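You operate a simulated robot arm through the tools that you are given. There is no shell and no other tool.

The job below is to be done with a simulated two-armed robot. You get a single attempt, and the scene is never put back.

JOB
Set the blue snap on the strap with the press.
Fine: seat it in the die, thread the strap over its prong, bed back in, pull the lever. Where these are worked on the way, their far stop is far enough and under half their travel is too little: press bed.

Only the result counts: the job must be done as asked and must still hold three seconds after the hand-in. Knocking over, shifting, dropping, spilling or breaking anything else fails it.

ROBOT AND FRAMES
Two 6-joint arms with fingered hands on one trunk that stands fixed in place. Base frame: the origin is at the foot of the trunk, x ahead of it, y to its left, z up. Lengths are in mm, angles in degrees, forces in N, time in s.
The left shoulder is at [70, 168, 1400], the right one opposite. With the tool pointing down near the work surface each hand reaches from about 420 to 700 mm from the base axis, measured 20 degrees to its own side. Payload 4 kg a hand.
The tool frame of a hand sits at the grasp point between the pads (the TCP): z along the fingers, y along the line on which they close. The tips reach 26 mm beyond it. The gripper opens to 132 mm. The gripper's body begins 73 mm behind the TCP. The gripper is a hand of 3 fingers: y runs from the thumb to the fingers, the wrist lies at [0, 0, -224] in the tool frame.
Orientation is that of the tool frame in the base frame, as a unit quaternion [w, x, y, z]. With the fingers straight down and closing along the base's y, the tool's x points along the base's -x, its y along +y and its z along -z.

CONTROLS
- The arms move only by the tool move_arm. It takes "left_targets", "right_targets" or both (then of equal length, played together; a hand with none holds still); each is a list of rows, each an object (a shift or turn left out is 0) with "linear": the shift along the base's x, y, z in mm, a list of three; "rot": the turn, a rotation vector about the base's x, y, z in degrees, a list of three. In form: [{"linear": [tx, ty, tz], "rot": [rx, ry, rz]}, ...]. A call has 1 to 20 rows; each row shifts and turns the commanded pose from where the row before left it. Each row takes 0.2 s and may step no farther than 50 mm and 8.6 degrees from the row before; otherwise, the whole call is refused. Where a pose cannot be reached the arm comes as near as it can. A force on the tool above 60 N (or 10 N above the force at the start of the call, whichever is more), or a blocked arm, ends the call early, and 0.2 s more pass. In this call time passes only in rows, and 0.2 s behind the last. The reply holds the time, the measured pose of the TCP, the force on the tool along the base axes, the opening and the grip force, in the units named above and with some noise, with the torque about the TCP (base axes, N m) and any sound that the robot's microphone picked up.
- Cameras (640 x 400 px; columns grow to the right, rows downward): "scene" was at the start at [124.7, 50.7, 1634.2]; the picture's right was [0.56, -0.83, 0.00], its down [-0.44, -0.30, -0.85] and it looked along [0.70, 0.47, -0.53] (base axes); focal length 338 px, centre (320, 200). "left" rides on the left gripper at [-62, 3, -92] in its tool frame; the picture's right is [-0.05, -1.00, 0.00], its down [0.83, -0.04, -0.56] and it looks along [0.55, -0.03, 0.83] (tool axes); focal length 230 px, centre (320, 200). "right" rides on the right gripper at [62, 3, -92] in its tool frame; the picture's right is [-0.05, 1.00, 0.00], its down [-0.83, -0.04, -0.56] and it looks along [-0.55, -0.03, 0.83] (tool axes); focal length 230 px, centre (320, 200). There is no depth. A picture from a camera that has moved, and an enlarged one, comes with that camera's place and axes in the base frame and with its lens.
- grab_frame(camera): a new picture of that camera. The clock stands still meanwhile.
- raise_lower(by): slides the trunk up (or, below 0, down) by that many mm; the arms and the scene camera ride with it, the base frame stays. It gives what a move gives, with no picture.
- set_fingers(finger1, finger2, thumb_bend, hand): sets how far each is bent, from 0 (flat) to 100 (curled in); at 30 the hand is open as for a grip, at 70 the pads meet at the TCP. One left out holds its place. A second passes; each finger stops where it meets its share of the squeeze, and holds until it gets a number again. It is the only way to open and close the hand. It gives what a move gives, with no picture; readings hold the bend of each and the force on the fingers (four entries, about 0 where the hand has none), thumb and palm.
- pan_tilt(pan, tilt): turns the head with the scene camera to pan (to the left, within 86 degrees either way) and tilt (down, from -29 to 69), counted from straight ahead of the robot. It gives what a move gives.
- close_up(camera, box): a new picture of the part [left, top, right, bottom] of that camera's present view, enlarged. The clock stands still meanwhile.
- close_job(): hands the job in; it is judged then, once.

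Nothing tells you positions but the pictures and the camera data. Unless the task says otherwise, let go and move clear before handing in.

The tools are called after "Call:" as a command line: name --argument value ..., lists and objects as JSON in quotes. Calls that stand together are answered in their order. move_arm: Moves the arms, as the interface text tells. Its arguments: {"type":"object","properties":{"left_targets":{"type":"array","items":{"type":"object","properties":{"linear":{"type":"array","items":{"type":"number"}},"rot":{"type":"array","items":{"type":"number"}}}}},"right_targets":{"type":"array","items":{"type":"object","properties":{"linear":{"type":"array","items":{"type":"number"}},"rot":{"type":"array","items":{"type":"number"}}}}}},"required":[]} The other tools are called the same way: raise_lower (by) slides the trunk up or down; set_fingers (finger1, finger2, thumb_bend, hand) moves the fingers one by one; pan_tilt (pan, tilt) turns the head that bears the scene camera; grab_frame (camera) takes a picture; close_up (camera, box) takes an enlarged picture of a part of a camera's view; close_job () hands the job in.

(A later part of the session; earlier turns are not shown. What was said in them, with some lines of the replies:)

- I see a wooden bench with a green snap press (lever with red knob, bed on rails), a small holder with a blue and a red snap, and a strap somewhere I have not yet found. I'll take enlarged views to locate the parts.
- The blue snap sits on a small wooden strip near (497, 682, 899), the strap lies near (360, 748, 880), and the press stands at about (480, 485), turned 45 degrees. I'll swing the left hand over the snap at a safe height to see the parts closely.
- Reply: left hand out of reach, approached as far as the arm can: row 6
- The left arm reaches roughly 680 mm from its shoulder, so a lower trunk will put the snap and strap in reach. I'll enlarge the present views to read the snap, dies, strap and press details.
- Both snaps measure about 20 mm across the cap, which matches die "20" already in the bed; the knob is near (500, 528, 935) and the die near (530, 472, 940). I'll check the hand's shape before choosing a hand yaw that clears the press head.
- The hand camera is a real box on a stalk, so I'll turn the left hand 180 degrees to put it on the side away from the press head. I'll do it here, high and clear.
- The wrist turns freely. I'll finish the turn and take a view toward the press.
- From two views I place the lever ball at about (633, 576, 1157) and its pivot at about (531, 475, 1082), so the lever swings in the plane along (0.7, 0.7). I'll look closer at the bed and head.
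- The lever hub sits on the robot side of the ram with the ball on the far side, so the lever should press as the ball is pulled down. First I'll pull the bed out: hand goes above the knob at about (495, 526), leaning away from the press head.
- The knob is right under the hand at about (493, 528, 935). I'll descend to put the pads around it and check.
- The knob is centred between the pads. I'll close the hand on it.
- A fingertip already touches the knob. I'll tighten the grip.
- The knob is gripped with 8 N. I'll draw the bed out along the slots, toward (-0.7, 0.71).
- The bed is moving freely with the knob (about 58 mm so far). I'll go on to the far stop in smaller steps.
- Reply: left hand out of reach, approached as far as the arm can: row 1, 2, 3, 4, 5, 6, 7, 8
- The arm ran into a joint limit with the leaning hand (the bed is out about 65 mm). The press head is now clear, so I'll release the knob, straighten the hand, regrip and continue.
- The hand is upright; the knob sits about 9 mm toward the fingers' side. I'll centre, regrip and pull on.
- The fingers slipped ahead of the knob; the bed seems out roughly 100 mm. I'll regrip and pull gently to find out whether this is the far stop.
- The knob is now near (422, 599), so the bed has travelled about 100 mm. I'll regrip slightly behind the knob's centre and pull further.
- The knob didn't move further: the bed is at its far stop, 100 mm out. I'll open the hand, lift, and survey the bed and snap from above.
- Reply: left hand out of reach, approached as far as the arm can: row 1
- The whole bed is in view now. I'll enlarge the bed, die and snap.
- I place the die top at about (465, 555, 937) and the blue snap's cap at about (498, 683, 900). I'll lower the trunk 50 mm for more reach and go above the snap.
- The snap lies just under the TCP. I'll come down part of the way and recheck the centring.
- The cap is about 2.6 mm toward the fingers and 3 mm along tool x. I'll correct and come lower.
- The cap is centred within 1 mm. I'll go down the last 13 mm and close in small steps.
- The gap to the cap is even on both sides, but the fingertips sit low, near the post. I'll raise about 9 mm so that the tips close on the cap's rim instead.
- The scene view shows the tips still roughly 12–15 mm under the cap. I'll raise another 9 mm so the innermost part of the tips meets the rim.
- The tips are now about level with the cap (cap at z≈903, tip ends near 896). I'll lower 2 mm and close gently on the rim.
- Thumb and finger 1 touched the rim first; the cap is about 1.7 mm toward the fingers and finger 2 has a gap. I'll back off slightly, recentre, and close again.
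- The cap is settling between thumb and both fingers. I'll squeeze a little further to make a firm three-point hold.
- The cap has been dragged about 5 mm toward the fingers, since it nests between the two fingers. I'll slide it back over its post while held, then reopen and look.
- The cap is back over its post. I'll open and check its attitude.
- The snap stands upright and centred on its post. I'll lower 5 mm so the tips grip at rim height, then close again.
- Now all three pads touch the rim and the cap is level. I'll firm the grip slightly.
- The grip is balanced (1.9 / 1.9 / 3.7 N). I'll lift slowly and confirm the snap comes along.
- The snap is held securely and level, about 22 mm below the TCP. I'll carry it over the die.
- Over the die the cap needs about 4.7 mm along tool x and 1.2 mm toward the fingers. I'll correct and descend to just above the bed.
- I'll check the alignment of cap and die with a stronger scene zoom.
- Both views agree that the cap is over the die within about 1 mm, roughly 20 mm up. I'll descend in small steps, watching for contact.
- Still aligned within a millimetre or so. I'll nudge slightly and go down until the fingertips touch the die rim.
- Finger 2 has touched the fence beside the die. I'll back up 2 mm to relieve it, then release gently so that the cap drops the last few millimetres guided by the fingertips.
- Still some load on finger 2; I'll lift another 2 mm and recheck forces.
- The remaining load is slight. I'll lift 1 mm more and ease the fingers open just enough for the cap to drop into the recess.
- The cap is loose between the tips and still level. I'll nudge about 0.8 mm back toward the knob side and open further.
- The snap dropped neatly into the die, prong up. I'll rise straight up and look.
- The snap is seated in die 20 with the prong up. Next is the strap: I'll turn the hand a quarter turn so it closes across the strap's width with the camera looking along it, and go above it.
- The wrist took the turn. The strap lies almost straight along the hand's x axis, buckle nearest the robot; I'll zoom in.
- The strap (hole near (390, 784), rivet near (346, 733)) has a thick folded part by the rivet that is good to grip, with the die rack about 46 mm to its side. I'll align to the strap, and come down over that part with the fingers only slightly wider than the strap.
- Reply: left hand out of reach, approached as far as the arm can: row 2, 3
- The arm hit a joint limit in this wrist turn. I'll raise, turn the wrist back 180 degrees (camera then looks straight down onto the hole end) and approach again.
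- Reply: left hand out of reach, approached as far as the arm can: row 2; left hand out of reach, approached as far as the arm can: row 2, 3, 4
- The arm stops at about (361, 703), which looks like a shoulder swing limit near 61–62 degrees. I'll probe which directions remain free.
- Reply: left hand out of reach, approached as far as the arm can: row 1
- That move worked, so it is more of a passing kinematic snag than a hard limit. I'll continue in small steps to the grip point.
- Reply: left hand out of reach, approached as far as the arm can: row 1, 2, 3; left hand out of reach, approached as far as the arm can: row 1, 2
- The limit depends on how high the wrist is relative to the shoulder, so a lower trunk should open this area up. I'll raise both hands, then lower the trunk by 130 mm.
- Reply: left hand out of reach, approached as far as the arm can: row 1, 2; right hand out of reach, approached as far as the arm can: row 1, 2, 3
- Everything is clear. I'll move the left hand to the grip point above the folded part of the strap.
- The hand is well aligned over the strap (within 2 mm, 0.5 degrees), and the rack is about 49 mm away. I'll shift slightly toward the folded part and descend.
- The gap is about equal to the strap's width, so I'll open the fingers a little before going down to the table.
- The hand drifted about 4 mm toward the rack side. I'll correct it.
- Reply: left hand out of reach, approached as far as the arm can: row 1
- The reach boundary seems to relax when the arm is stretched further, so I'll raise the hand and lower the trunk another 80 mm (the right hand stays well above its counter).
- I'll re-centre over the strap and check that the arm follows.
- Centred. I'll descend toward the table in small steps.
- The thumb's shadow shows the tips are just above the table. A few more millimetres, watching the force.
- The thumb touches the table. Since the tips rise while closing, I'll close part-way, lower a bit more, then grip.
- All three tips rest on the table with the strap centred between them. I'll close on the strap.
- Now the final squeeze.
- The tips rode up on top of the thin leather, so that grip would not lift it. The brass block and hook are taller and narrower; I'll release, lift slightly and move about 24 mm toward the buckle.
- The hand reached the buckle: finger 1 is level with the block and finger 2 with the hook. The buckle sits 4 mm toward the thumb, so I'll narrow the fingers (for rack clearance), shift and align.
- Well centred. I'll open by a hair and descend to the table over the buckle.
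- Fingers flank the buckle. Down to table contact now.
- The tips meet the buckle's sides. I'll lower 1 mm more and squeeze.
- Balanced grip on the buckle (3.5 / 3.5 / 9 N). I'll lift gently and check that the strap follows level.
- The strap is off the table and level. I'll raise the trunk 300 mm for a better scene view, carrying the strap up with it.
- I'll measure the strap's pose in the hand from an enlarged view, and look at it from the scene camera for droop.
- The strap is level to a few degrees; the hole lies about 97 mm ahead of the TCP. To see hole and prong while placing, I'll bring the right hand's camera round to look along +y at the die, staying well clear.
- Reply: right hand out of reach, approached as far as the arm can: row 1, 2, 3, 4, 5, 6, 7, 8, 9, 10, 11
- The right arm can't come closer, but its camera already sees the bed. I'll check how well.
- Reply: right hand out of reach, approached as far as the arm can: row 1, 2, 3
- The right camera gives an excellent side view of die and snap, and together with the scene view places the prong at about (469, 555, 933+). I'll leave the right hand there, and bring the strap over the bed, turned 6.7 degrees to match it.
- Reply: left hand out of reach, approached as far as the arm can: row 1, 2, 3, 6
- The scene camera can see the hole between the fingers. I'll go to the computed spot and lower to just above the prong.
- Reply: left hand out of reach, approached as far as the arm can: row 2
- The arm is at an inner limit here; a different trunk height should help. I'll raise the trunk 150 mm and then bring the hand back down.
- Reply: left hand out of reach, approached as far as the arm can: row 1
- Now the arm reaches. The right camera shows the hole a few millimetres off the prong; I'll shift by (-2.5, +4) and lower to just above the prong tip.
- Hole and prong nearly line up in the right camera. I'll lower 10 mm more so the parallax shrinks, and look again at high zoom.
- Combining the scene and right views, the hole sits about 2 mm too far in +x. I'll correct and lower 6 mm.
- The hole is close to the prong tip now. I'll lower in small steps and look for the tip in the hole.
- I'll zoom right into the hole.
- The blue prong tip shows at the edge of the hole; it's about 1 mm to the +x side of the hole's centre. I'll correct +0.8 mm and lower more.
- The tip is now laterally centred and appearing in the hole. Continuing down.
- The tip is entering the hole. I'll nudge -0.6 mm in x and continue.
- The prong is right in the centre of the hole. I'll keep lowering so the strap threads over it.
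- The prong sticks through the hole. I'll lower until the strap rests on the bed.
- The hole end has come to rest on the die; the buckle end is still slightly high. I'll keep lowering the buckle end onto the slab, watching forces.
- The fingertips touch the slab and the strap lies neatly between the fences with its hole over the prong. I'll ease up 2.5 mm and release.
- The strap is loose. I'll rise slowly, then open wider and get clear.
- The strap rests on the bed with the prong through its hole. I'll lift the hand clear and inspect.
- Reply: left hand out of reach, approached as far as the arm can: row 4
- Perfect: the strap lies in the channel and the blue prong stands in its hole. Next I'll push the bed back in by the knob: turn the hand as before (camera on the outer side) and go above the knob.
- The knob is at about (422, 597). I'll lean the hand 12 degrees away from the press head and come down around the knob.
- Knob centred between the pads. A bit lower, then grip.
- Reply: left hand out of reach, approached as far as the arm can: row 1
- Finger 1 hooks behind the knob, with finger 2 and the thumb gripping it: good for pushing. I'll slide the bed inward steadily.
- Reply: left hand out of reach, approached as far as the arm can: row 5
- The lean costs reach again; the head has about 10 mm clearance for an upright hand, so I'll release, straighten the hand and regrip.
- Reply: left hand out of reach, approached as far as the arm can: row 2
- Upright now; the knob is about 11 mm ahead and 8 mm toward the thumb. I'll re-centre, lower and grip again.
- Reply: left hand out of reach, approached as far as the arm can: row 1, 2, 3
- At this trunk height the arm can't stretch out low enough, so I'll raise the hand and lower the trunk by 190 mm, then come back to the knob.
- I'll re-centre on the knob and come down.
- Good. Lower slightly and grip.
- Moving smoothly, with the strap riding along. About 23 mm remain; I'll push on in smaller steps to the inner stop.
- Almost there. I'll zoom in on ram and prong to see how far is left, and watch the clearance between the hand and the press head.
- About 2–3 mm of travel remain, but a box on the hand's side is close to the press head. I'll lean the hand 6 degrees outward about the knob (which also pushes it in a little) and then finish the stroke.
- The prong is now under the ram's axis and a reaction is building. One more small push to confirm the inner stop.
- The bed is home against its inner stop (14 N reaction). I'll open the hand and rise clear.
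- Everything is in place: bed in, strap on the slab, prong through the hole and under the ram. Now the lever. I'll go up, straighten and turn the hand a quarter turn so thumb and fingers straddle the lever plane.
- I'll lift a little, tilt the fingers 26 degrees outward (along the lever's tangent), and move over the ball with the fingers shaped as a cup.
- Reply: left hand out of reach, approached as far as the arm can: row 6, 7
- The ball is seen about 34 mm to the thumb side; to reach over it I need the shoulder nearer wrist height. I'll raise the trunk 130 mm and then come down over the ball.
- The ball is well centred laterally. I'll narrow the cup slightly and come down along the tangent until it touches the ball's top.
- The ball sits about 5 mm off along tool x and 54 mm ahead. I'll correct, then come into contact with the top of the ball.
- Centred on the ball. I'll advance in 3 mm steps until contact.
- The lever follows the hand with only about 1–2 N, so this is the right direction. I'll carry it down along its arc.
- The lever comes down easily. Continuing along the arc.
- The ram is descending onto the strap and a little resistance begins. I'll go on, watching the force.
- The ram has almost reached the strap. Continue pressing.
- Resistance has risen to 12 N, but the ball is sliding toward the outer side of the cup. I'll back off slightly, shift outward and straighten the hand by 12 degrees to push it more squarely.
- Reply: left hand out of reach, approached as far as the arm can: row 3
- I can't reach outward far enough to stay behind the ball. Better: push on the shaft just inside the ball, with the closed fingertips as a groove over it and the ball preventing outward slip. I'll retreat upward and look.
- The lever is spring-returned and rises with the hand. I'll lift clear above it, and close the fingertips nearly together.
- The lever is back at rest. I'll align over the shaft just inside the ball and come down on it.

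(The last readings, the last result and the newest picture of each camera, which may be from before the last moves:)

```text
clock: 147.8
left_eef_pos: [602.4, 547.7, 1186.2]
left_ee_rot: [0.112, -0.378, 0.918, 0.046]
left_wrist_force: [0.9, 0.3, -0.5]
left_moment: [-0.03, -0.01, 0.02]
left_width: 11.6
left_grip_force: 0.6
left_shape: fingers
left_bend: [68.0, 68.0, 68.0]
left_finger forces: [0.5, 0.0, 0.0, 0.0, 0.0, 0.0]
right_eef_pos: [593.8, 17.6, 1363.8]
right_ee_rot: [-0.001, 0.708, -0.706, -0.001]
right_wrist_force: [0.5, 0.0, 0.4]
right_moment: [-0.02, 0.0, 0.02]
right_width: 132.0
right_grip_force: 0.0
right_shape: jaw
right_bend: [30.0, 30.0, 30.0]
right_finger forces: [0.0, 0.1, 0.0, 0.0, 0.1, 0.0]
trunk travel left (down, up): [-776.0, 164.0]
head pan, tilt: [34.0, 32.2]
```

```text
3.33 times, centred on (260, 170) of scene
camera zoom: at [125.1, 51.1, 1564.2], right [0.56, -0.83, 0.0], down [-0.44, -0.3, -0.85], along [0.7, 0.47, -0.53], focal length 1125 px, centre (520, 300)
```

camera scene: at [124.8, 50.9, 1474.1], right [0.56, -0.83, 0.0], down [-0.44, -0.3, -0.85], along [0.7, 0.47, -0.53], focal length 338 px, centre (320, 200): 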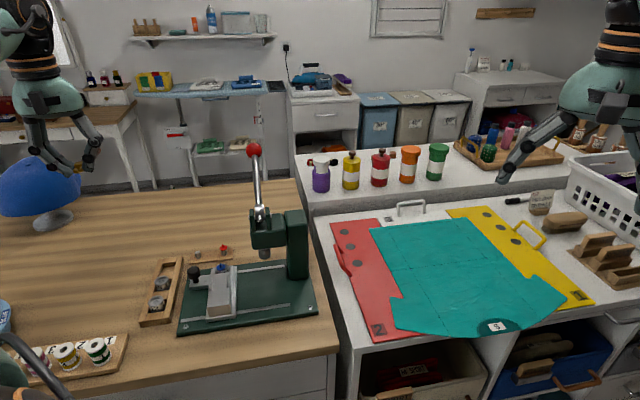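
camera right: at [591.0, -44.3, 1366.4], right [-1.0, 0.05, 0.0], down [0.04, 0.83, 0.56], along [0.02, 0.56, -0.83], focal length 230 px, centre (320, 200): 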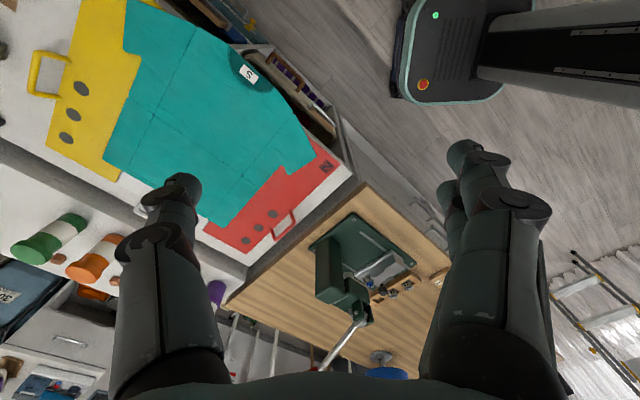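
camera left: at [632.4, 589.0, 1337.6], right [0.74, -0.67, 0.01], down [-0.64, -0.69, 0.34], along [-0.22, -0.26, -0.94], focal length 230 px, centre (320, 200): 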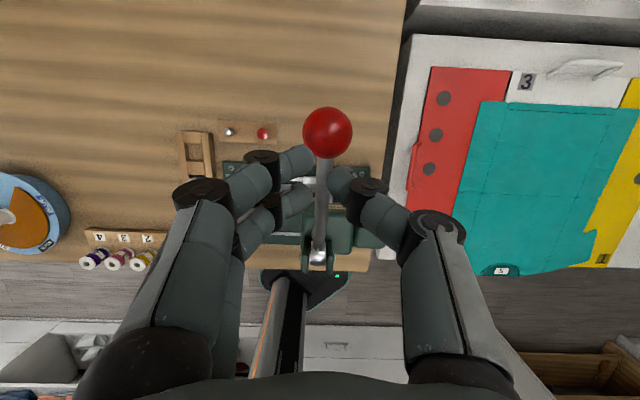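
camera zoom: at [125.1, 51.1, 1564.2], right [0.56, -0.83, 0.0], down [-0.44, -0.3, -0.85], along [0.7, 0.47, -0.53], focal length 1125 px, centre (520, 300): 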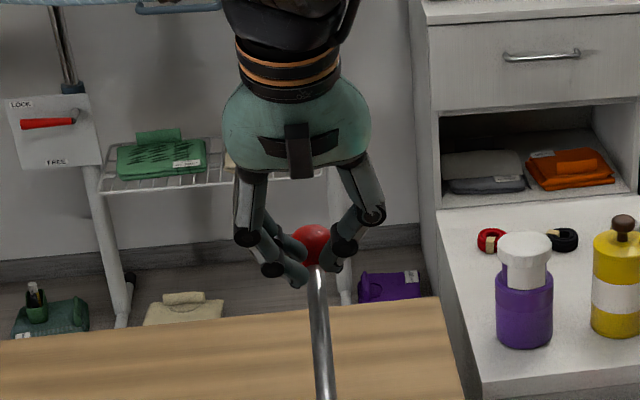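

Aligned laterally; finger 1 just brushes the ball, so I'll shift 5 mm inward and settle on the shaft.

Call:
move_arm --left_targets '[{"linear": [-4, -4, 0]}, {"linear": [0, 0, -8]}, {"linear": [0, 0, -6]}]'

Call:
close_up --camera "left" --box '[230, 80, 410, 220]'

```text
clock: 148.7
left_eef_pos: [602.1, 541.1, 1173.2]
left_ee_rot: [0.113, -0.379, 0.917, 0.046]
left_wrist_force: [-0.2, 0.8, 0.8]
left_moment: [0.06, -0.02, 0.04]
left_width: 11.5
left_grip_force: 0.6
left_shape: fingers
left_bend: [68.0, 68.0, 68.0]
left_finger forces: [1.1, 0.0, 0.0, 0.0, 0.1, 0.0]
right_eef_pos: [594.7, 17.0, 1364.3]
right_ee_rot: [-0.001, 0.708, -0.706, -0.003]
right_wrist_force: [-0.5, 0.0, 0.1]
right_moment: [-0.03, -0.01, 0.0]
right_width: 131.8
right_grip_force: 0.2
right_shape: jaw
right_bend: [30.0, 30.0, 30.0]
right_finger forces: [0.1, 0.1, 0.1, 0.0, 0.0, 0.0]
trunk travel left (down, up): [-776.0, 164.0]
head pan, tilt: [34.0, 32.2]
```

```text
2.86 times, centred on (320, 150) of left
camera zoom: at [625.2, 572.4, 1276.8], right [0.74, -0.67, 0.01], down [-0.64, -0.69, 0.34], along [-0.22, -0.26, -0.94], focal length 657 px, centre (320, 343)
```

zoom: 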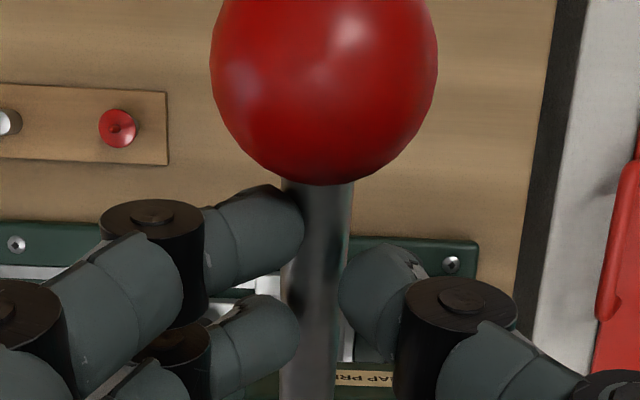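

Contact with the shaft. Now I'll press it down along its arc.

Call:
move_arm --left_targets '[{"linear": [3.2, 3.2, -9.9]}, {"linear": [2.5, 2.5, -10.3]}, {"linear": [2, 2, -10.5]}, {"linear": [1.3, 1.3, -10.8]}, {"linear": [0.6, 0.6, -10.8]}, {"linear": [0, 0, -10.9]}]'

Call:
close_up --camera "left" --box '[230, 80, 410, 220]'

Call:
close_up --camera "scene" --box '[200, 150, 320, 300]'

```text
clock: 150.1
left_eef_pos: [609.1, 550.7, 1109.0]
left_ee_rot: [0.114, -0.378, 0.918, 0.046]
left_wrist_force: [0.0, 2.9, 2.4]
left_moment: [0.05, 0.02, -0.05]
left_width: 11.6
left_grip_force: 1.2
left_shape: fingers
left_bend: [68.0, 68.0, 68.0]
left_finger forces: [0.1, 3.2, 0.1, 0.1, 0.0, 0.0]
right_eef_pos: [594.6, 17.3, 1365.2]
right_ee_rot: [-0.001, 0.708, -0.707, -0.002]
right_wrist_force: [0.9, -0.7, 0.0]
right_moment: [-0.01, -0.01, -0.01]
right_width: 131.8
right_grip_force: 0.1
right_shape: jaw
right_bend: [30.0, 30.0, 30.0]
right_finger forces: [0.1, 0.0, 0.0, 0.1, 0.0, 0.0]
trunk travel left (down, up): [-776.0, 164.0]
head pan, tilt: [34.0, 32.2]
```

```text
2.86 times, centred on (320, 150) of left
camera zoom: at [634.2, 581.3, 1213.7], right [0.74, -0.67, 0.01], down [-0.64, -0.69, 0.34], along [-0.22, -0.26, -0.94], focal length 657 px, centre (320, 343)
```

zoom: 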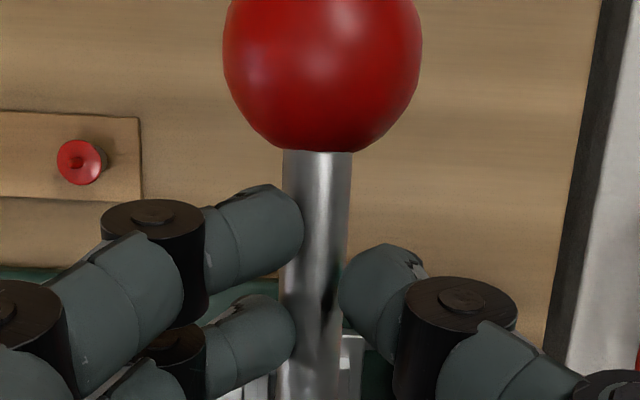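

```text
2.67 times, centred on (260, 225) of scene
camera zoom: at [124.3, 51.0, 1564.3], right [0.56, -0.83, 0.0], down [-0.44, -0.3, -0.85], along [0.7, 0.47, -0.53], focal length 900 px, centre (480, 133)
```

zoom: 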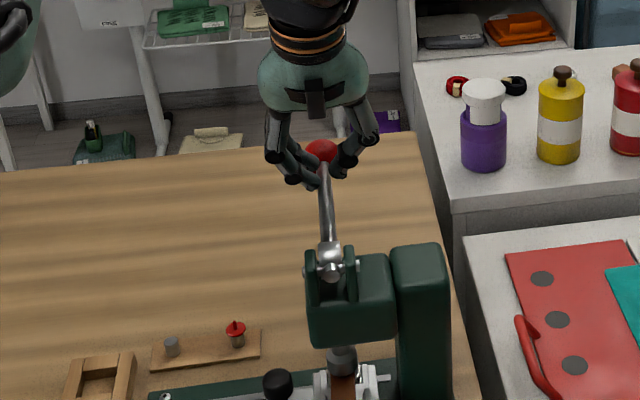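

The ram comes down again smoothly. Continuing, now into the pressing zone.

Call:
move_arm --left_targets '[{"linear": [-0.4, -0.4, -5.5]}, {"linear": [-0.4, -0.4, -5.5]}, {"linear": [-0.7, -0.7, -5.4]}, {"linear": [-0.7, -0.7, -5.4]}]'

Call:
close_up --camera "left" --box '[230, 80, 410, 220]'

Call:
close_up --camera "scene" --box '[230, 230, 300, 310]'

```text
clock: 151.1
left_eef_pos: [608.1, 547.5, 1088.5]
left_ee_rot: [0.114, -0.379, 0.917, 0.047]
left_wrist_force: [0.4, 4.7, 6.1]
left_moment: [0.15, 0.02, 0.0]
left_width: 12.4
left_grip_force: 3.7
left_shape: fingers
left_bend: [68.0, 66.0, 68.0]
left_finger forces: [3.5, 2.6, 0.1, 0.0, 1.5, 0.0]
right_eef_pos: [592.2, 17.3, 1366.0]
right_ee_rot: [-0.001, 0.708, -0.706, -0.002]
right_wrist_force: [-0.3, -0.1, 0.0]
right_moment: [-0.03, 0.01, 0.0]
right_width: 131.8
right_grip_force: 0.0
right_shape: jaw
right_bend: [30.0, 30.0, 30.0]
right_finger forces: [0.0, 0.0, 0.0, 0.1, 0.0, 0.1]
trunk travel left (down, up): [-776.0, 164.0]
head pan, tilt: [34.0, 32.2]
```

```text
2.86 times, centred on (320, 150) of left
camera zoom: at [631.4, 578.5, 1192.2], right [0.74, -0.67, 0.01], down [-0.64, -0.69, 0.34], along [-0.22, -0.26, -0.94], focal length 657 px, centre (320, 343)
```

zoom: 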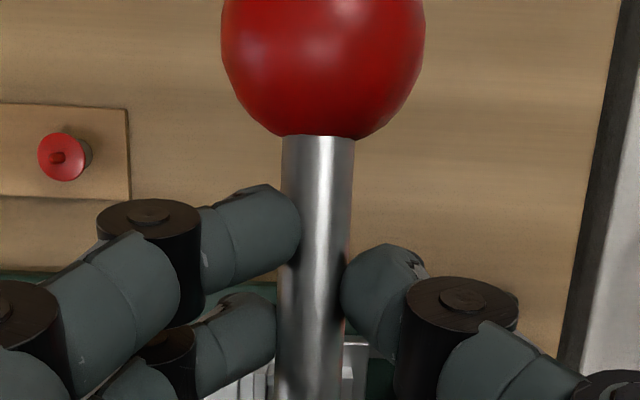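

```text
5.00 times, centred on (265, 270) of scene
camera zoom: at [123.5, 51.0, 1564.3], right [0.56, -0.83, 0.0], down [-0.44, -0.3, -0.85], along [0.7, 0.47, -0.53], focal length 1687 px, centre (595, -150)
```

zoom: 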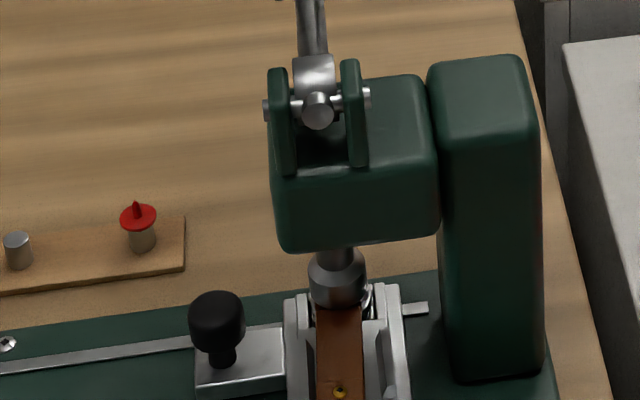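

The shaft is starting to wedge between the tips; I'll tighten the fingers on it before pressing harder.

Call:
set_fingers --hand "left" --finger1 76 --finger2 76 --thumb_bend 76

Call:
close_up --camera "left" --box '[230, 80, 410, 220]'

```text
clock: 152.1
left_eef_pos: [607.4, 548.7, 1087.5]
left_ee_rot: [0.113, -0.379, 0.917, 0.048]
left_wrist_force: [1.4, 6.6, 6.2]
left_moment: [0.14, -0.09, 0.0]
left_width: 9.5
left_grip_force: 16.3
left_shape: fingers
left_bend: [73.0, 72.0, 71.0]
left_finger forces: [8.4, 9.3, 0.0, 0.0, 14.5, 0.0]
right_eef_pos: [593.1, 18.2, 1364.9]
right_ee_rot: [0.0, 0.708, -0.706, -0.001]
right_wrist_force: [-0.3, 0.6, 0.0]
right_moment: [-0.02, 0.0, -0.03]
right_width: 132.0
right_grip_force: 0.2
right_shape: jaw
right_bend: [30.0, 30.0, 30.0]
right_finger forces: [0.1, 0.1, 0.0, 0.1, 0.0, 0.0]
trunk travel left (down, up): [-776.0, 164.0]
head pan, tilt: [34.0, 32.2]
```

```text
2.86 times, centred on (320, 150) of left
camera zoom: at [631.8, 579.0, 1191.4], right [0.74, -0.67, 0.01], down [-0.64, -0.69, 0.34], along [-0.22, -0.26, -0.94], focal length 657 px, centre (320, 343)
```

zoom: 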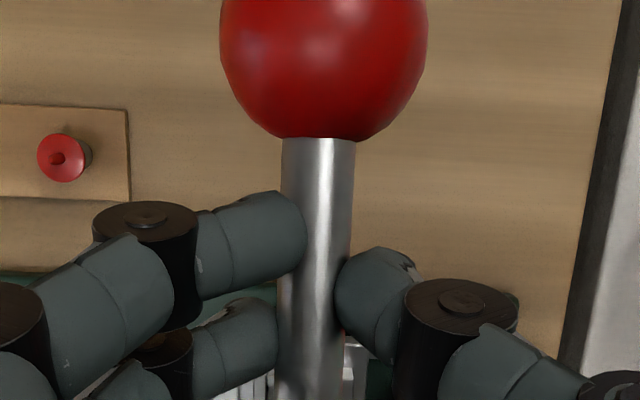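

The shaft is firmly clamped now (over 30 N of grip in total). I'll pull it down further along the arc, turning the hand with it.

Call:
move_arm --left_targets '[{"linear": [-1, -1, -5.3], "rot": [-1.2, 1.2, 0]}, {"linear": [-1, -1, -5.3], "rot": [-1.2, 1.2, 0]}]'

Call:
close_up --camera "scene" --box '[230, 230, 300, 310]'

Call:
close_up --camera "left" --box '[230, 80, 410, 220]'

```text
clock: 152.7
left_eef_pos: [606.5, 548.4, 1075.4]
left_ee_rot: [0.085, -0.38, 0.92, 0.034]
left_wrist_force: [5.5, 8.7, 4.1]
left_moment: [0.16, -0.08, -0.06]
left_width: 9.9
left_grip_force: 15.7
left_shape: fingers
left_bend: [73.0, 72.0, 71.0]
left_finger forces: [7.0, 9.1, 0.1, 0.0, 14.5, 0.0]
right_eef_pos: [594.1, 19.4, 1364.6]
right_ee_rot: [-0.001, 0.709, -0.706, -0.002]
right_wrist_force: [-1.1, 0.4, 0.2]
right_moment: [-0.03, -0.04, -0.04]
right_width: 131.8
right_grip_force: 0.1
right_shape: jaw
right_bend: [30.0, 30.0, 30.0]
right_finger forces: [0.0, 0.0, 0.0, 0.0, 0.0, 0.1]
trunk travel left (down, up): [-776.0, 164.0]
head pan, tilt: [34.0, 32.2]
```

```text
5.00 times, centred on (265, 270) of scene
camera zoom: at [125.3, 52.6, 1564.1], right [0.56, -0.83, 0.0], down [-0.44, -0.3, -0.85], along [0.7, 0.47, -0.53], focal length 1687 px, centre (595, -150)
```

zoom: 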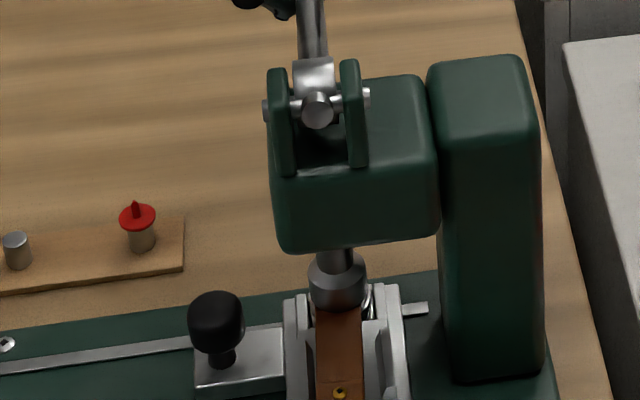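

```text
2.86 times, centred on (320, 150) of left
camera zoom: at [635.1, 582.5, 1176.8], right [0.74, -0.67, 0.01], down [-0.62, -0.68, 0.39], along [-0.26, -0.3, -0.92], focal length 657 px, centre (320, 343)
```

zoom: 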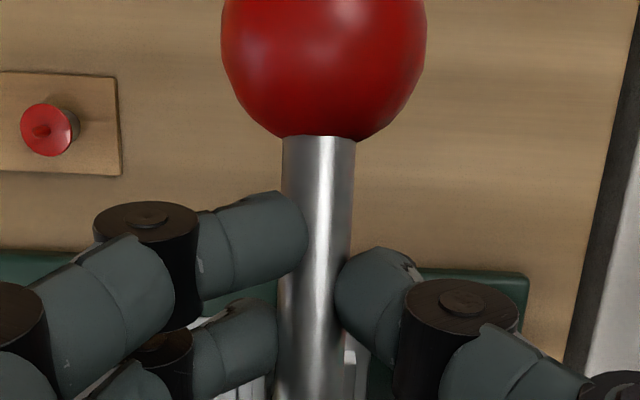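

The lever follows well. Pressing on.

Call:
move_arm --left_targets '[{"linear": [-0.3, -0.3, -5.2], "rot": [-1.2, 1.2, 0]}, {"linear": [-0.6, -0.6, -5.2], "rot": [-1.2, 1.2, 0]}]'

Call:
close_up --camera "left" --box '[230, 80, 410, 220]'

Call:
close_up --camera "scene" --box '[230, 230, 300, 310]'

```text
clock: 153.2
left_eef_pos: [606.3, 547.2, 1069.9]
left_ee_rot: [0.065, -0.382, 0.922, 0.023]
left_wrist_force: [8.7, 15.0, 23.3]
left_moment: [0.39, -0.3, 0.01]
left_width: 10.2
left_grip_force: 22.3
left_shape: fingers
left_bend: [74.0, 72.0, 72.0]
left_finger forces: [15.9, 9.3, 0.0, 0.1, 19.5, 0.0]
right_eef_pos: [592.2, 18.0, 1365.3]
right_ee_rot: [-0.002, 0.708, -0.706, -0.001]
right_wrist_force: [-0.2, 0.1, 0.0]
right_moment: [-0.03, 0.0, -0.02]
right_width: 131.8
right_grip_force: 0.0
right_shape: jaw
right_bend: [30.0, 30.0, 30.0]
right_finger forces: [0.0, 0.0, 0.0, 0.1, 0.0, 0.1]
trunk travel left (down, up): [-776.0, 164.0]
head pan, tilt: [34.0, 32.2]
```

```text
2.86 times, centred on (320, 150) of left
camera zoom: at [637.7, 586.2, 1169.5], right [0.74, -0.67, 0.01], down [-0.61, -0.66, 0.44], along [-0.28, -0.33, -0.9], focal length 657 px, centre (320, 343)
```

zoom: 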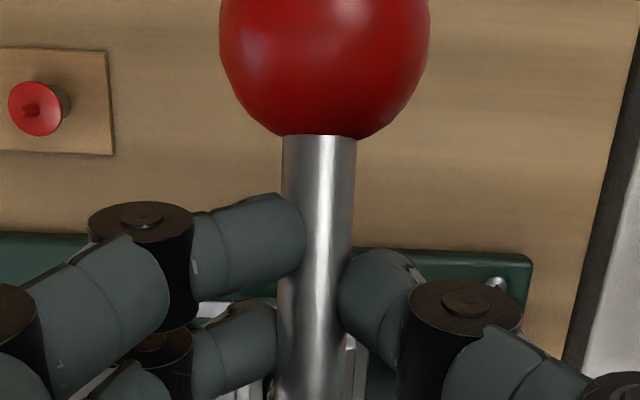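

```text
5.00 times, centred on (265, 270) of scene
camera zoom: at [123.0, 51.9, 1564.7], right [0.56, -0.83, 0.0], down [-0.44, -0.3, -0.85], along [0.7, 0.47, -0.53], focal length 1687 px, centre (595, -150)
```

zoom: 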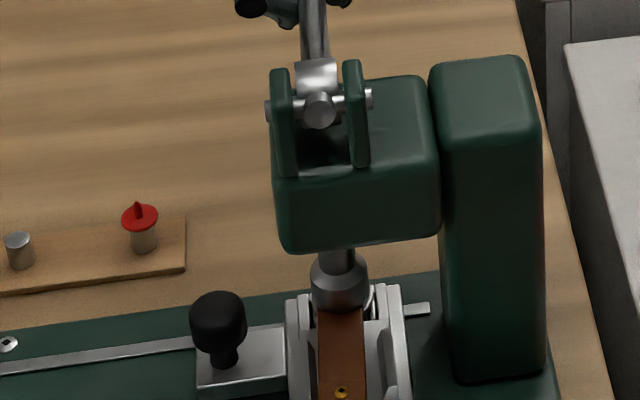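

Resistance jumped (about 30 N): the ram is bearing on the snap. I'll push a little harder to make sure it bottoms out.

Call:
move_arm --left_targets '[{"linear": [0.5, 0.5, -4]}, {"linear": [0.5, 0.5, -4]}]'

Call:
close_up --camera "scene" --box '[230, 230, 300, 310]'

Call:
close_up --camera "left" --box '[230, 80, 410, 220]'

```text
clock: 153.8
left_eef_pos: [604.4, 549.2, 1063.3]
left_ee_rot: [0.066, -0.382, 0.922, 0.024]
left_wrist_force: [2.7, 15.2, 31.2]
left_moment: [0.48, -0.26, 0.05]
left_width: 11.4
left_grip_force: 24.3
left_shape: fingers
left_bend: [77.0, 74.0, 71.0]
left_finger forces: [28.0, 5.7, 0.0, 0.0, 14.9, 0.0]
right_eef_pos: [590.6, 17.3, 1368.3]
right_ee_rot: [-0.002, 0.709, -0.706, -0.002]
right_wrist_force: [-0.2, 0.0, -0.2]
right_moment: [-0.02, -0.02, 0.0]
right_width: 132.1
right_grip_force: 0.0
right_shape: jaw
right_bend: [30.0, 30.0, 30.0]
right_finger forces: [0.0, 0.0, 0.0, 0.1, 0.0, 0.1]
trunk travel left (down, up): [-776.0, 164.0]
head pan, tilt: [34.0, 32.2]
```

```text
5.00 times, centred on (265, 270) of scene
camera zoom: at [120.3, 50.5, 1564.7], right [0.56, -0.83, 0.0], down [-0.44, -0.3, -0.85], along [0.7, 0.47, -0.53], focal length 1687 px, centre (595, -150)
```

zoom: 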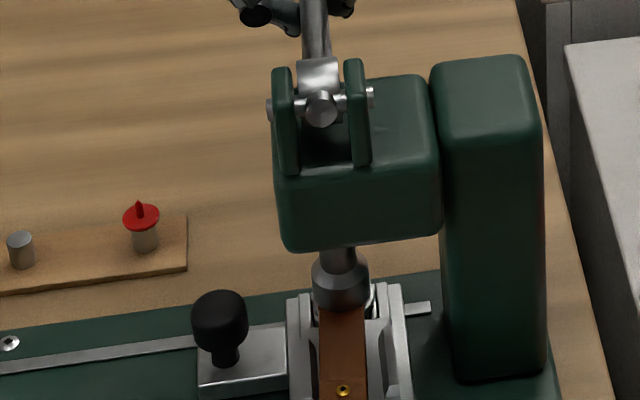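

```text
2.86 times, centred on (320, 150) of left
camera zoom: at [635.8, 586.9, 1163.7], right [0.74, -0.67, 0.01], down [-0.61, -0.66, 0.43], along [-0.28, -0.33, -0.9], focal length 657 px, centre (320, 343)
```

zoom: 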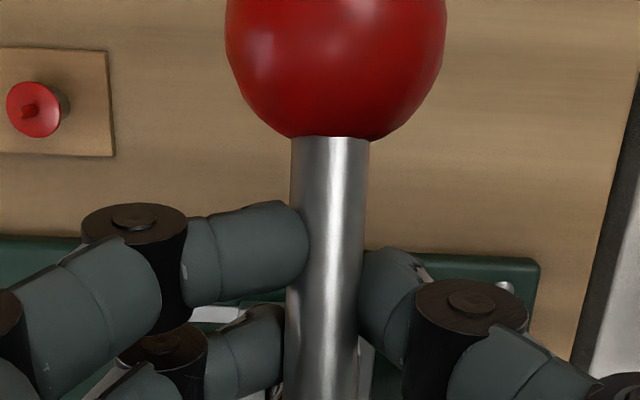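

The ram no longer moves: the lever is at its end stop. I'll release it, let the lever return, and inspect the snap.

Call:
set_fingers --hand "left" --finger1 60 --finger2 60 --thumb_bend 60

Call:
close_up --camera "left" --box '[230, 80, 410, 220]'

Call:
close_up --camera "right" --box '[350, 215, 390, 245]'

```text
clock: 154.8
left_eef_pos: [605.2, 545.5, 1057.1]
left_ee_rot: [0.057, -0.38, 0.923, 0.024]
left_wrist_force: [0.0, -0.4, 1.4]
left_moment: [0.06, -0.02, -0.02]
left_width: 34.4
left_grip_force: 0.1
left_shape: fingers
left_bend: [60.0, 60.0, 60.0]
left_finger forces: [0.1, 0.1, 0.0, 0.1, 0.0, 0.0]
right_eef_pos: [594.1, 18.4, 1364.6]
right_ee_rot: [-0.001, 0.709, -0.706, -0.002]
right_wrist_force: [0.6, -0.6, 0.4]
right_moment: [0.02, 0.02, 0.0]
right_width: 131.9
right_grip_force: 0.1
right_shape: jaw
right_bend: [30.0, 30.0, 30.0]
right_finger forces: [0.1, 0.0, 0.0, 0.0, 0.0, 0.0]
trunk travel left (down, up): [-776.0, 164.0]
head pan, tilt: [34.0, 32.2]
```

```text
2.86 times, centred on (320, 150) of left
camera zoom: at [637.3, 585.1, 1156.0], right [0.74, -0.67, 0.01], down [-0.6, -0.66, 0.45], along [-0.29, -0.34, -0.89], focal length 657 px, centre (320, 343)
```

zoom: 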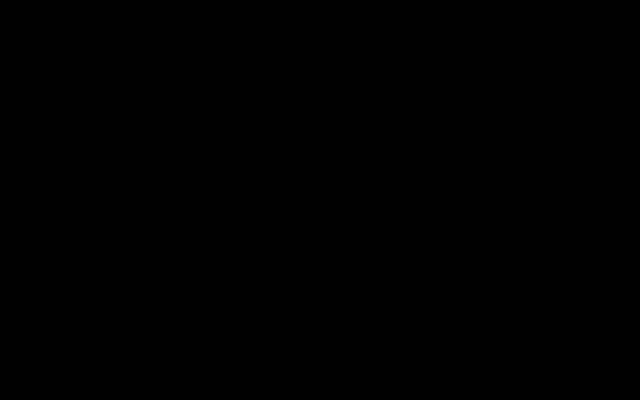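

```text
13.33 times, centred on (370, 230) of right
camera zoom: at [591.3, -44.3, 1456.1], right [-1.0, 0.05, 0.0], down [0.04, 0.83, 0.56], along [0.02, 0.56, -0.83], focal length 3068 px, centre (-347, -200)
```

zoom: 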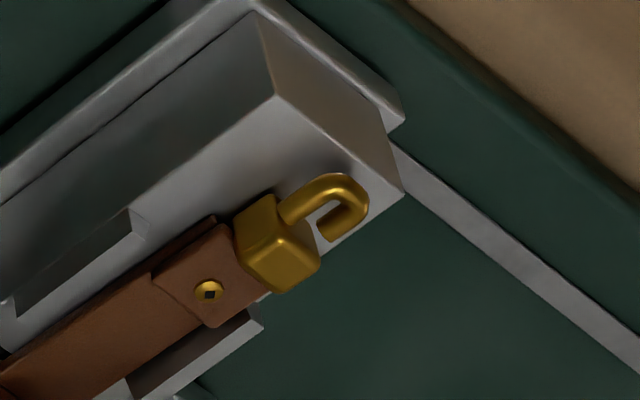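

The lever sprang back up between the open fingers and the ball now sits right at the hand camera. I'll open wide and lift the hand straight up off the lever.

Call:
set_fingers --hand "left" --finger1 40 --finger2 40 --thumb_bend 40

Call:
close_up --camera "scene" --box '[190, 120, 330, 280]'

Call:
grab_frame --camera "right"

```text
clock: 155.8
left_eef_pos: [603.3, 546.5, 1058.2]
left_ee_rot: [0.06, -0.381, 0.922, 0.024]
left_wrist_force: [0.3, -0.5, 1.2]
left_moment: [0.06, -0.01, 0.01]
left_width: 101.0
left_grip_force: 0.0
left_shape: fingers
left_bend: [40.0, 40.0, 40.0]
left_finger forces: [0.0, 0.1, 0.0, 0.0, 0.1, 0.0]
right_eef_pos: [594.5, 17.6, 1364.7]
right_ee_rot: [0.0, 0.708, -0.706, -0.002]
right_wrist_force: [0.9, -1.1, 0.4]
right_moment: [0.01, -0.02, 0.0]
right_width: 132.0
right_grip_force: 0.1
right_shape: jaw
right_bend: [30.0, 30.0, 30.0]
right_finger forces: [0.0, 0.1, 0.0, 0.0, 0.1, 0.0]
trunk travel left (down, up): [-776.0, 164.0]
head pan, tilt: [34.0, 32.2]
```

```text
2.50 times, centred on (260, 200) of scene
camera zoom: at [124.7, 50.6, 1564.2], right [0.56, -0.83, 0.0], down [-0.44, -0.3, -0.85], along [0.7, 0.47, -0.53], focal length 844 px, centre (470, 200)
```

zoom: 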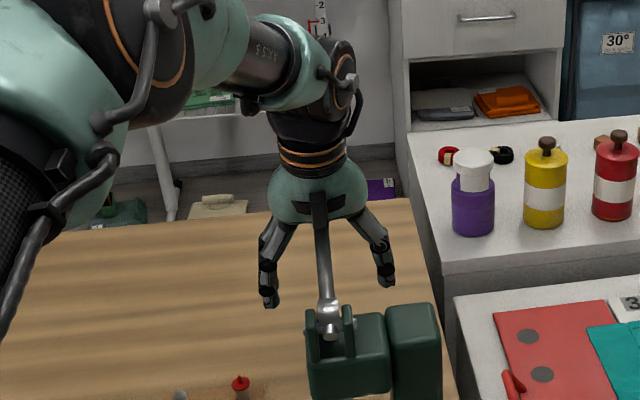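

```text
taken
camera right: at [590.9, -44.5, 1456.3], right [-1.0, 0.05, 0.0], down [0.04, 0.83, 0.56], along [0.03, 0.56, -0.83], focal length 230 px, centre (320, 200)
```

right: 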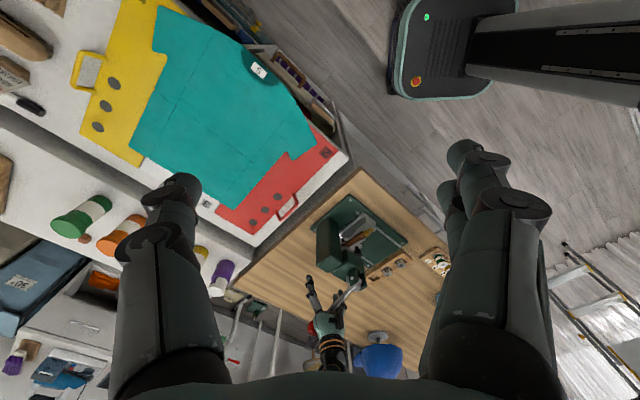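

The lever rests against the palm. I'll lift the hand away to inspect the snap.

Call:
move_arm --left_targets '[{"linear": [0, 0, 25]}, {"linear": [0, 0, 40]}, {"linear": [0, 0, 40]}, {"linear": [-10, -5, 40]}, {"linear": [-25, 10, 30]}, {"linear": [-35, 20, 0]}, {"linear": [-35, 20, 0]}]'

Call:
close_up --camera "right" --box '[340, 215, 380, 245]'

Call:
close_up --camera "scene" --box '[240, 255, 290, 305]'

Call:
grab_frame --camera "left"

```text
clock: 157.4
left_eef_pos: [499.9, 591.4, 1231.7]
left_ee_rot: [0.059, -0.381, 0.923, 0.025]
left_wrist_force: [0.1, -0.2, -0.7]
left_moment: [0.01, 0.0, 0.0]
left_width: 101.0
left_grip_force: 0.0
left_shape: fingers
left_bend: [40.0, 40.0, 40.0]
left_finger forces: [0.0, 0.0, 0.0, 0.0, 0.0, 0.0]
right_eef_pos: [592.8, 18.4, 1365.5]
right_ee_rot: [0.0, 0.709, -0.706, -0.001]
right_wrist_force: [0.1, 1.4, 0.7]
right_moment: [-0.01, 0.0, 0.02]
right_width: 132.1
right_grip_force: 0.1
right_shape: jaw
right_bend: [30.0, 30.0, 30.0]
right_finger forces: [0.1, 0.0, 0.1, 0.0, 0.0, 0.0]
trunk travel left (down, up): [-776.0, 164.0]
head pan, tilt: [34.0, 32.2]
```

```text
13.33 times, centred on (360, 230) of right
camera zoom: at [588.8, -42.4, 1457.2], right [-1.0, 0.05, 0.0], down [0.04, 0.83, 0.56], along [0.03, 0.56, -0.83], focal length 3068 px, centre (-213, -200)
```

zoom: 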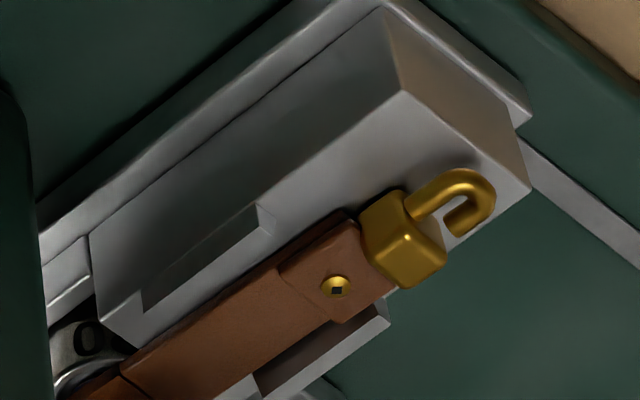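

```text
8.00 times, centred on (265, 280) of scene
camera zoom: at [122.5, 52.9, 1564.3], right [0.56, -0.83, 0.0], down [-0.44, -0.3, -0.85], along [0.7, 0.47, -0.53], focal length 2700 px, centre (760, -440)
```

zoom: 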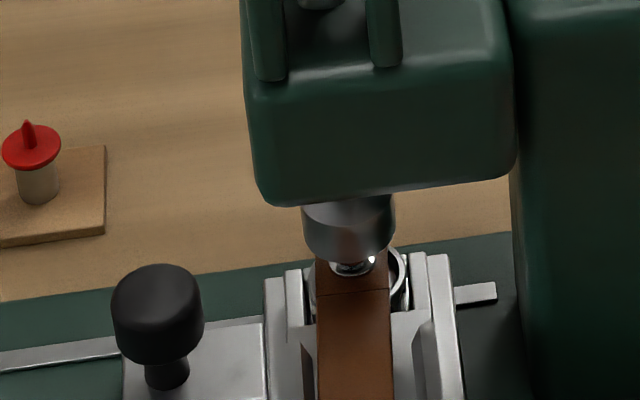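

```text
taken
camera left: at [532.8, 629.9, 1331.1], right [0.74, -0.67, 0.01], down [-0.6, -0.66, 0.45], along [-0.29, -0.33, -0.9], focal length 230 px, centre (320, 200)
```

left: 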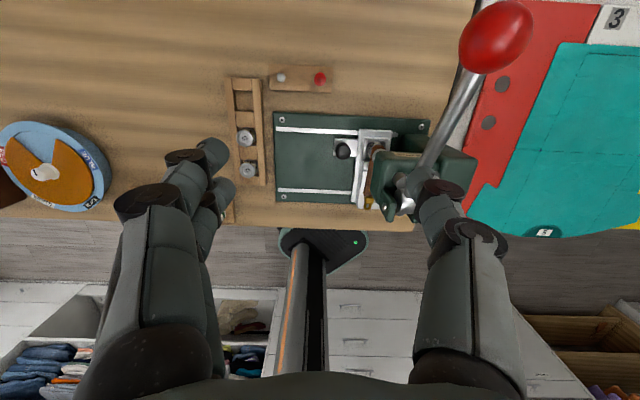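

Under the ram a shiny silver part now shows where the blue prong was. Let me look closely from all cameras.

Call:
close_up --camera "scene" --box '[255, 262, 275, 280]'

Call:
close_up --camera "left" --box '[330, 110, 430, 220]'

Call:
close_up --camera "right" --box '[325, 225, 365, 260]'

```text
16.00 times, centred on (265, 271) of scene
camera zoom: at [122.5, 52.9, 1564.3], right [0.56, -0.83, 0.0], down [-0.44, -0.3, -0.85], along [0.7, 0.47, -0.53], focal length 5400 px, centre (1200, -936)
```

zoom: 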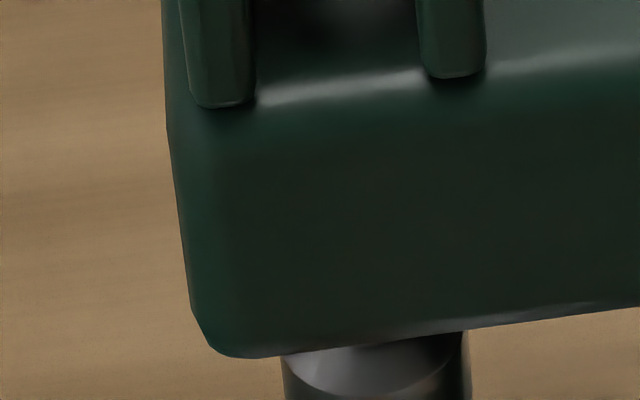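

```text
3.64 times, centred on (380, 165) of left
camera zoom: at [532.8, 629.9, 1331.1], right [0.74, -0.67, 0.01], down [-0.6, -0.66, 0.45], along [-0.29, -0.33, -0.9], focal length 837 px, centre (102, 327)
```

zoom: 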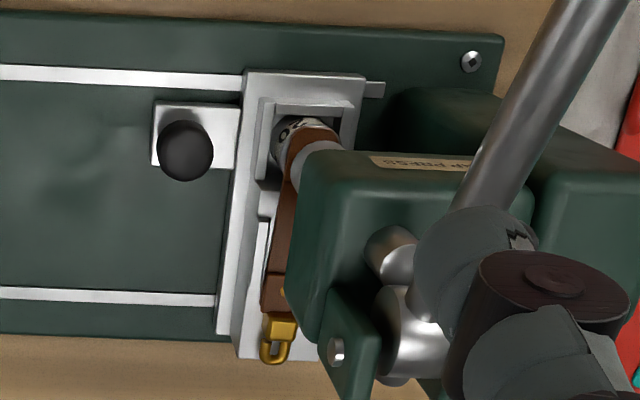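

```text
11.43 times, centred on (345, 242) of right
camera zoom: at [588.8, -42.4, 1457.2], right [-1.0, 0.05, 0.0], down [0.04, 0.83, 0.56], along [0.03, 0.56, -0.83], focal length 2629 px, centre (34, -286)
```

zoom: 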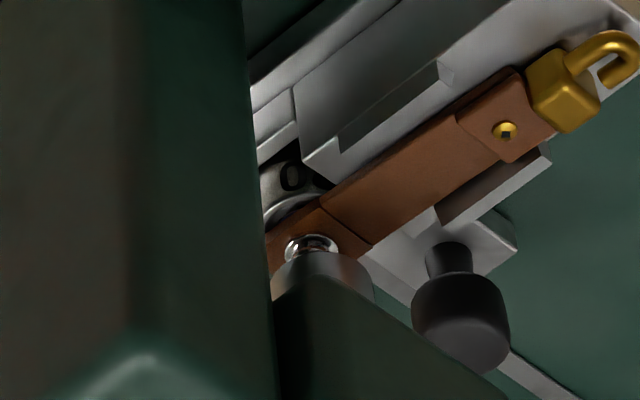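

The right camera shows a bright metal stud set on the strap at the hole, in place of the bare prong: the snap is set. I'll move the left hand well clear and take a last look at the whole scene.

Call:
move_arm --left_targets '[{"linear": [-30, 10, 20]}, {"linear": [-30, 10, 20]}]'

Call:
grab_frame --camera "scene"

Call:
close_up --camera "scene" --box '[150, 230, 310, 340]'

Call:
close_up --camera "right" --box '[335, 230, 365, 255]'

Call:
grab_frame --camera "left"

```text
clock: 158.1
left_eef_pos: [436.8, 613.8, 1271.1]
left_ee_rot: [0.06, -0.381, 0.923, 0.023]
left_wrist_force: [-0.6, 0.4, 0.5]
left_moment: [-0.03, -0.03, -0.01]
left_width: 100.9
left_grip_force: 0.0
left_shape: fingers
left_bend: [40.0, 40.0, 40.0]
left_finger forces: [0.0, 0.1, 0.0, 0.0, 0.0, 0.0]
right_eef_pos: [589.6, 19.0, 1366.3]
right_ee_rot: [-0.001, 0.708, -0.706, 0.0]
right_wrist_force: [-0.4, 0.3, 0.7]
right_moment: [0.01, -0.03, 0.05]
right_width: 132.0
right_grip_force: 0.0
right_shape: jaw
right_bend: [30.0, 30.0, 30.0]
right_finger forces: [0.0, 0.1, 0.1, 0.0, 0.0, 0.0]
trunk travel left (down, up): [-776.0, 164.0]
head pan, tilt: [34.0, 32.2]
```

```text
taken
camera scene: at [120.4, 53.3, 1564.5], right [0.56, -0.83, 0.0], down [-0.44, -0.3, -0.85], along [0.7, 0.47, -0.53], focal length 338 px, centre (320, 200)
```

scene: 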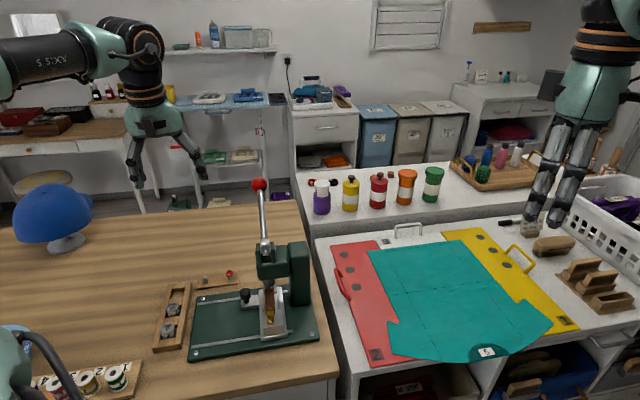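

```text
3.64 times, centred on (230, 285) of scene
camera zoom: at [120.4, 53.3, 1564.5], right [0.56, -0.83, 0.0], down [-0.44, -0.3, -0.85], along [0.7, 0.47, -0.53], focal length 1227 px, centre (647, -109)
```

zoom: 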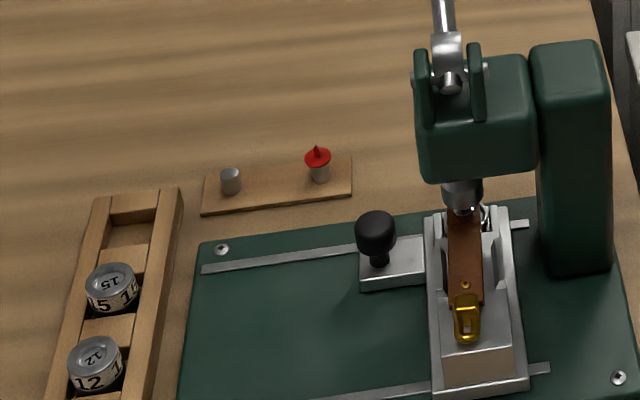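

```text
16.00 times, centred on (350, 242) of right
camera zoom: at [586.8, -41.8, 1458.1], right [-1.0, 0.05, 0.0], down [0.04, 0.83, 0.56], along [0.03, 0.56, -0.83], focal length 3681 px, centre (-160, -480)
```

zoom: 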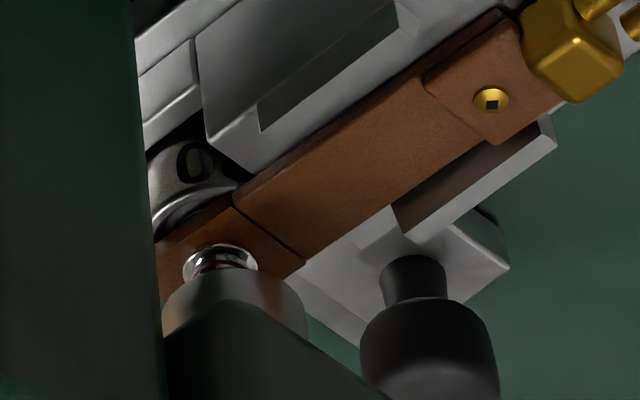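

```text
taken
camera left: at [470.2, 652.2, 1370.5], right [0.74, -0.67, 0.01], down [-0.6, -0.66, 0.45], along [-0.29, -0.34, -0.9], focal length 230 px, centre (320, 200)
```

left: 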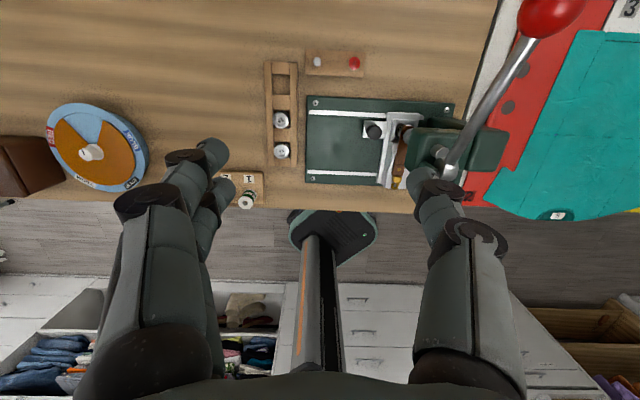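

The stud sits firmly on the strap over the blue cap. The lever is back at rest, the bed is in, and the dies, red snap and rack are untouched. Both hands are empty and clear, so I'm handing in.

Call:
close_job

```text
The job is handed in.
```

I set the blue snap on the strap with the press and handed the job in; no verdict has come back. In the last pictures a bright metal stud sits on the strap where the bare blue prong had stood.

- **Die:** I used die 20, which was already in the bed, because the snap's cap measured about 20 mm.
- **Bed:** I pulled it out to its far stop, about 100 mm, and pushed it back in to its inner stop.
- **Lever:** I pulled it down until the ram stopped moving, at about 35 N. It sprang back to rest on its own.
- **Surroundings:** The red snap, the other dies, the rack and the spools look untouched. The strap is still lying on the bed, and both hands are empty and clear.

I judged the set from pictures only: I did not pull the strap out to test it, and the microphone reported no click. The strap shifted a few millimetres on the table during my first grip, before I picked it up by the buckle.
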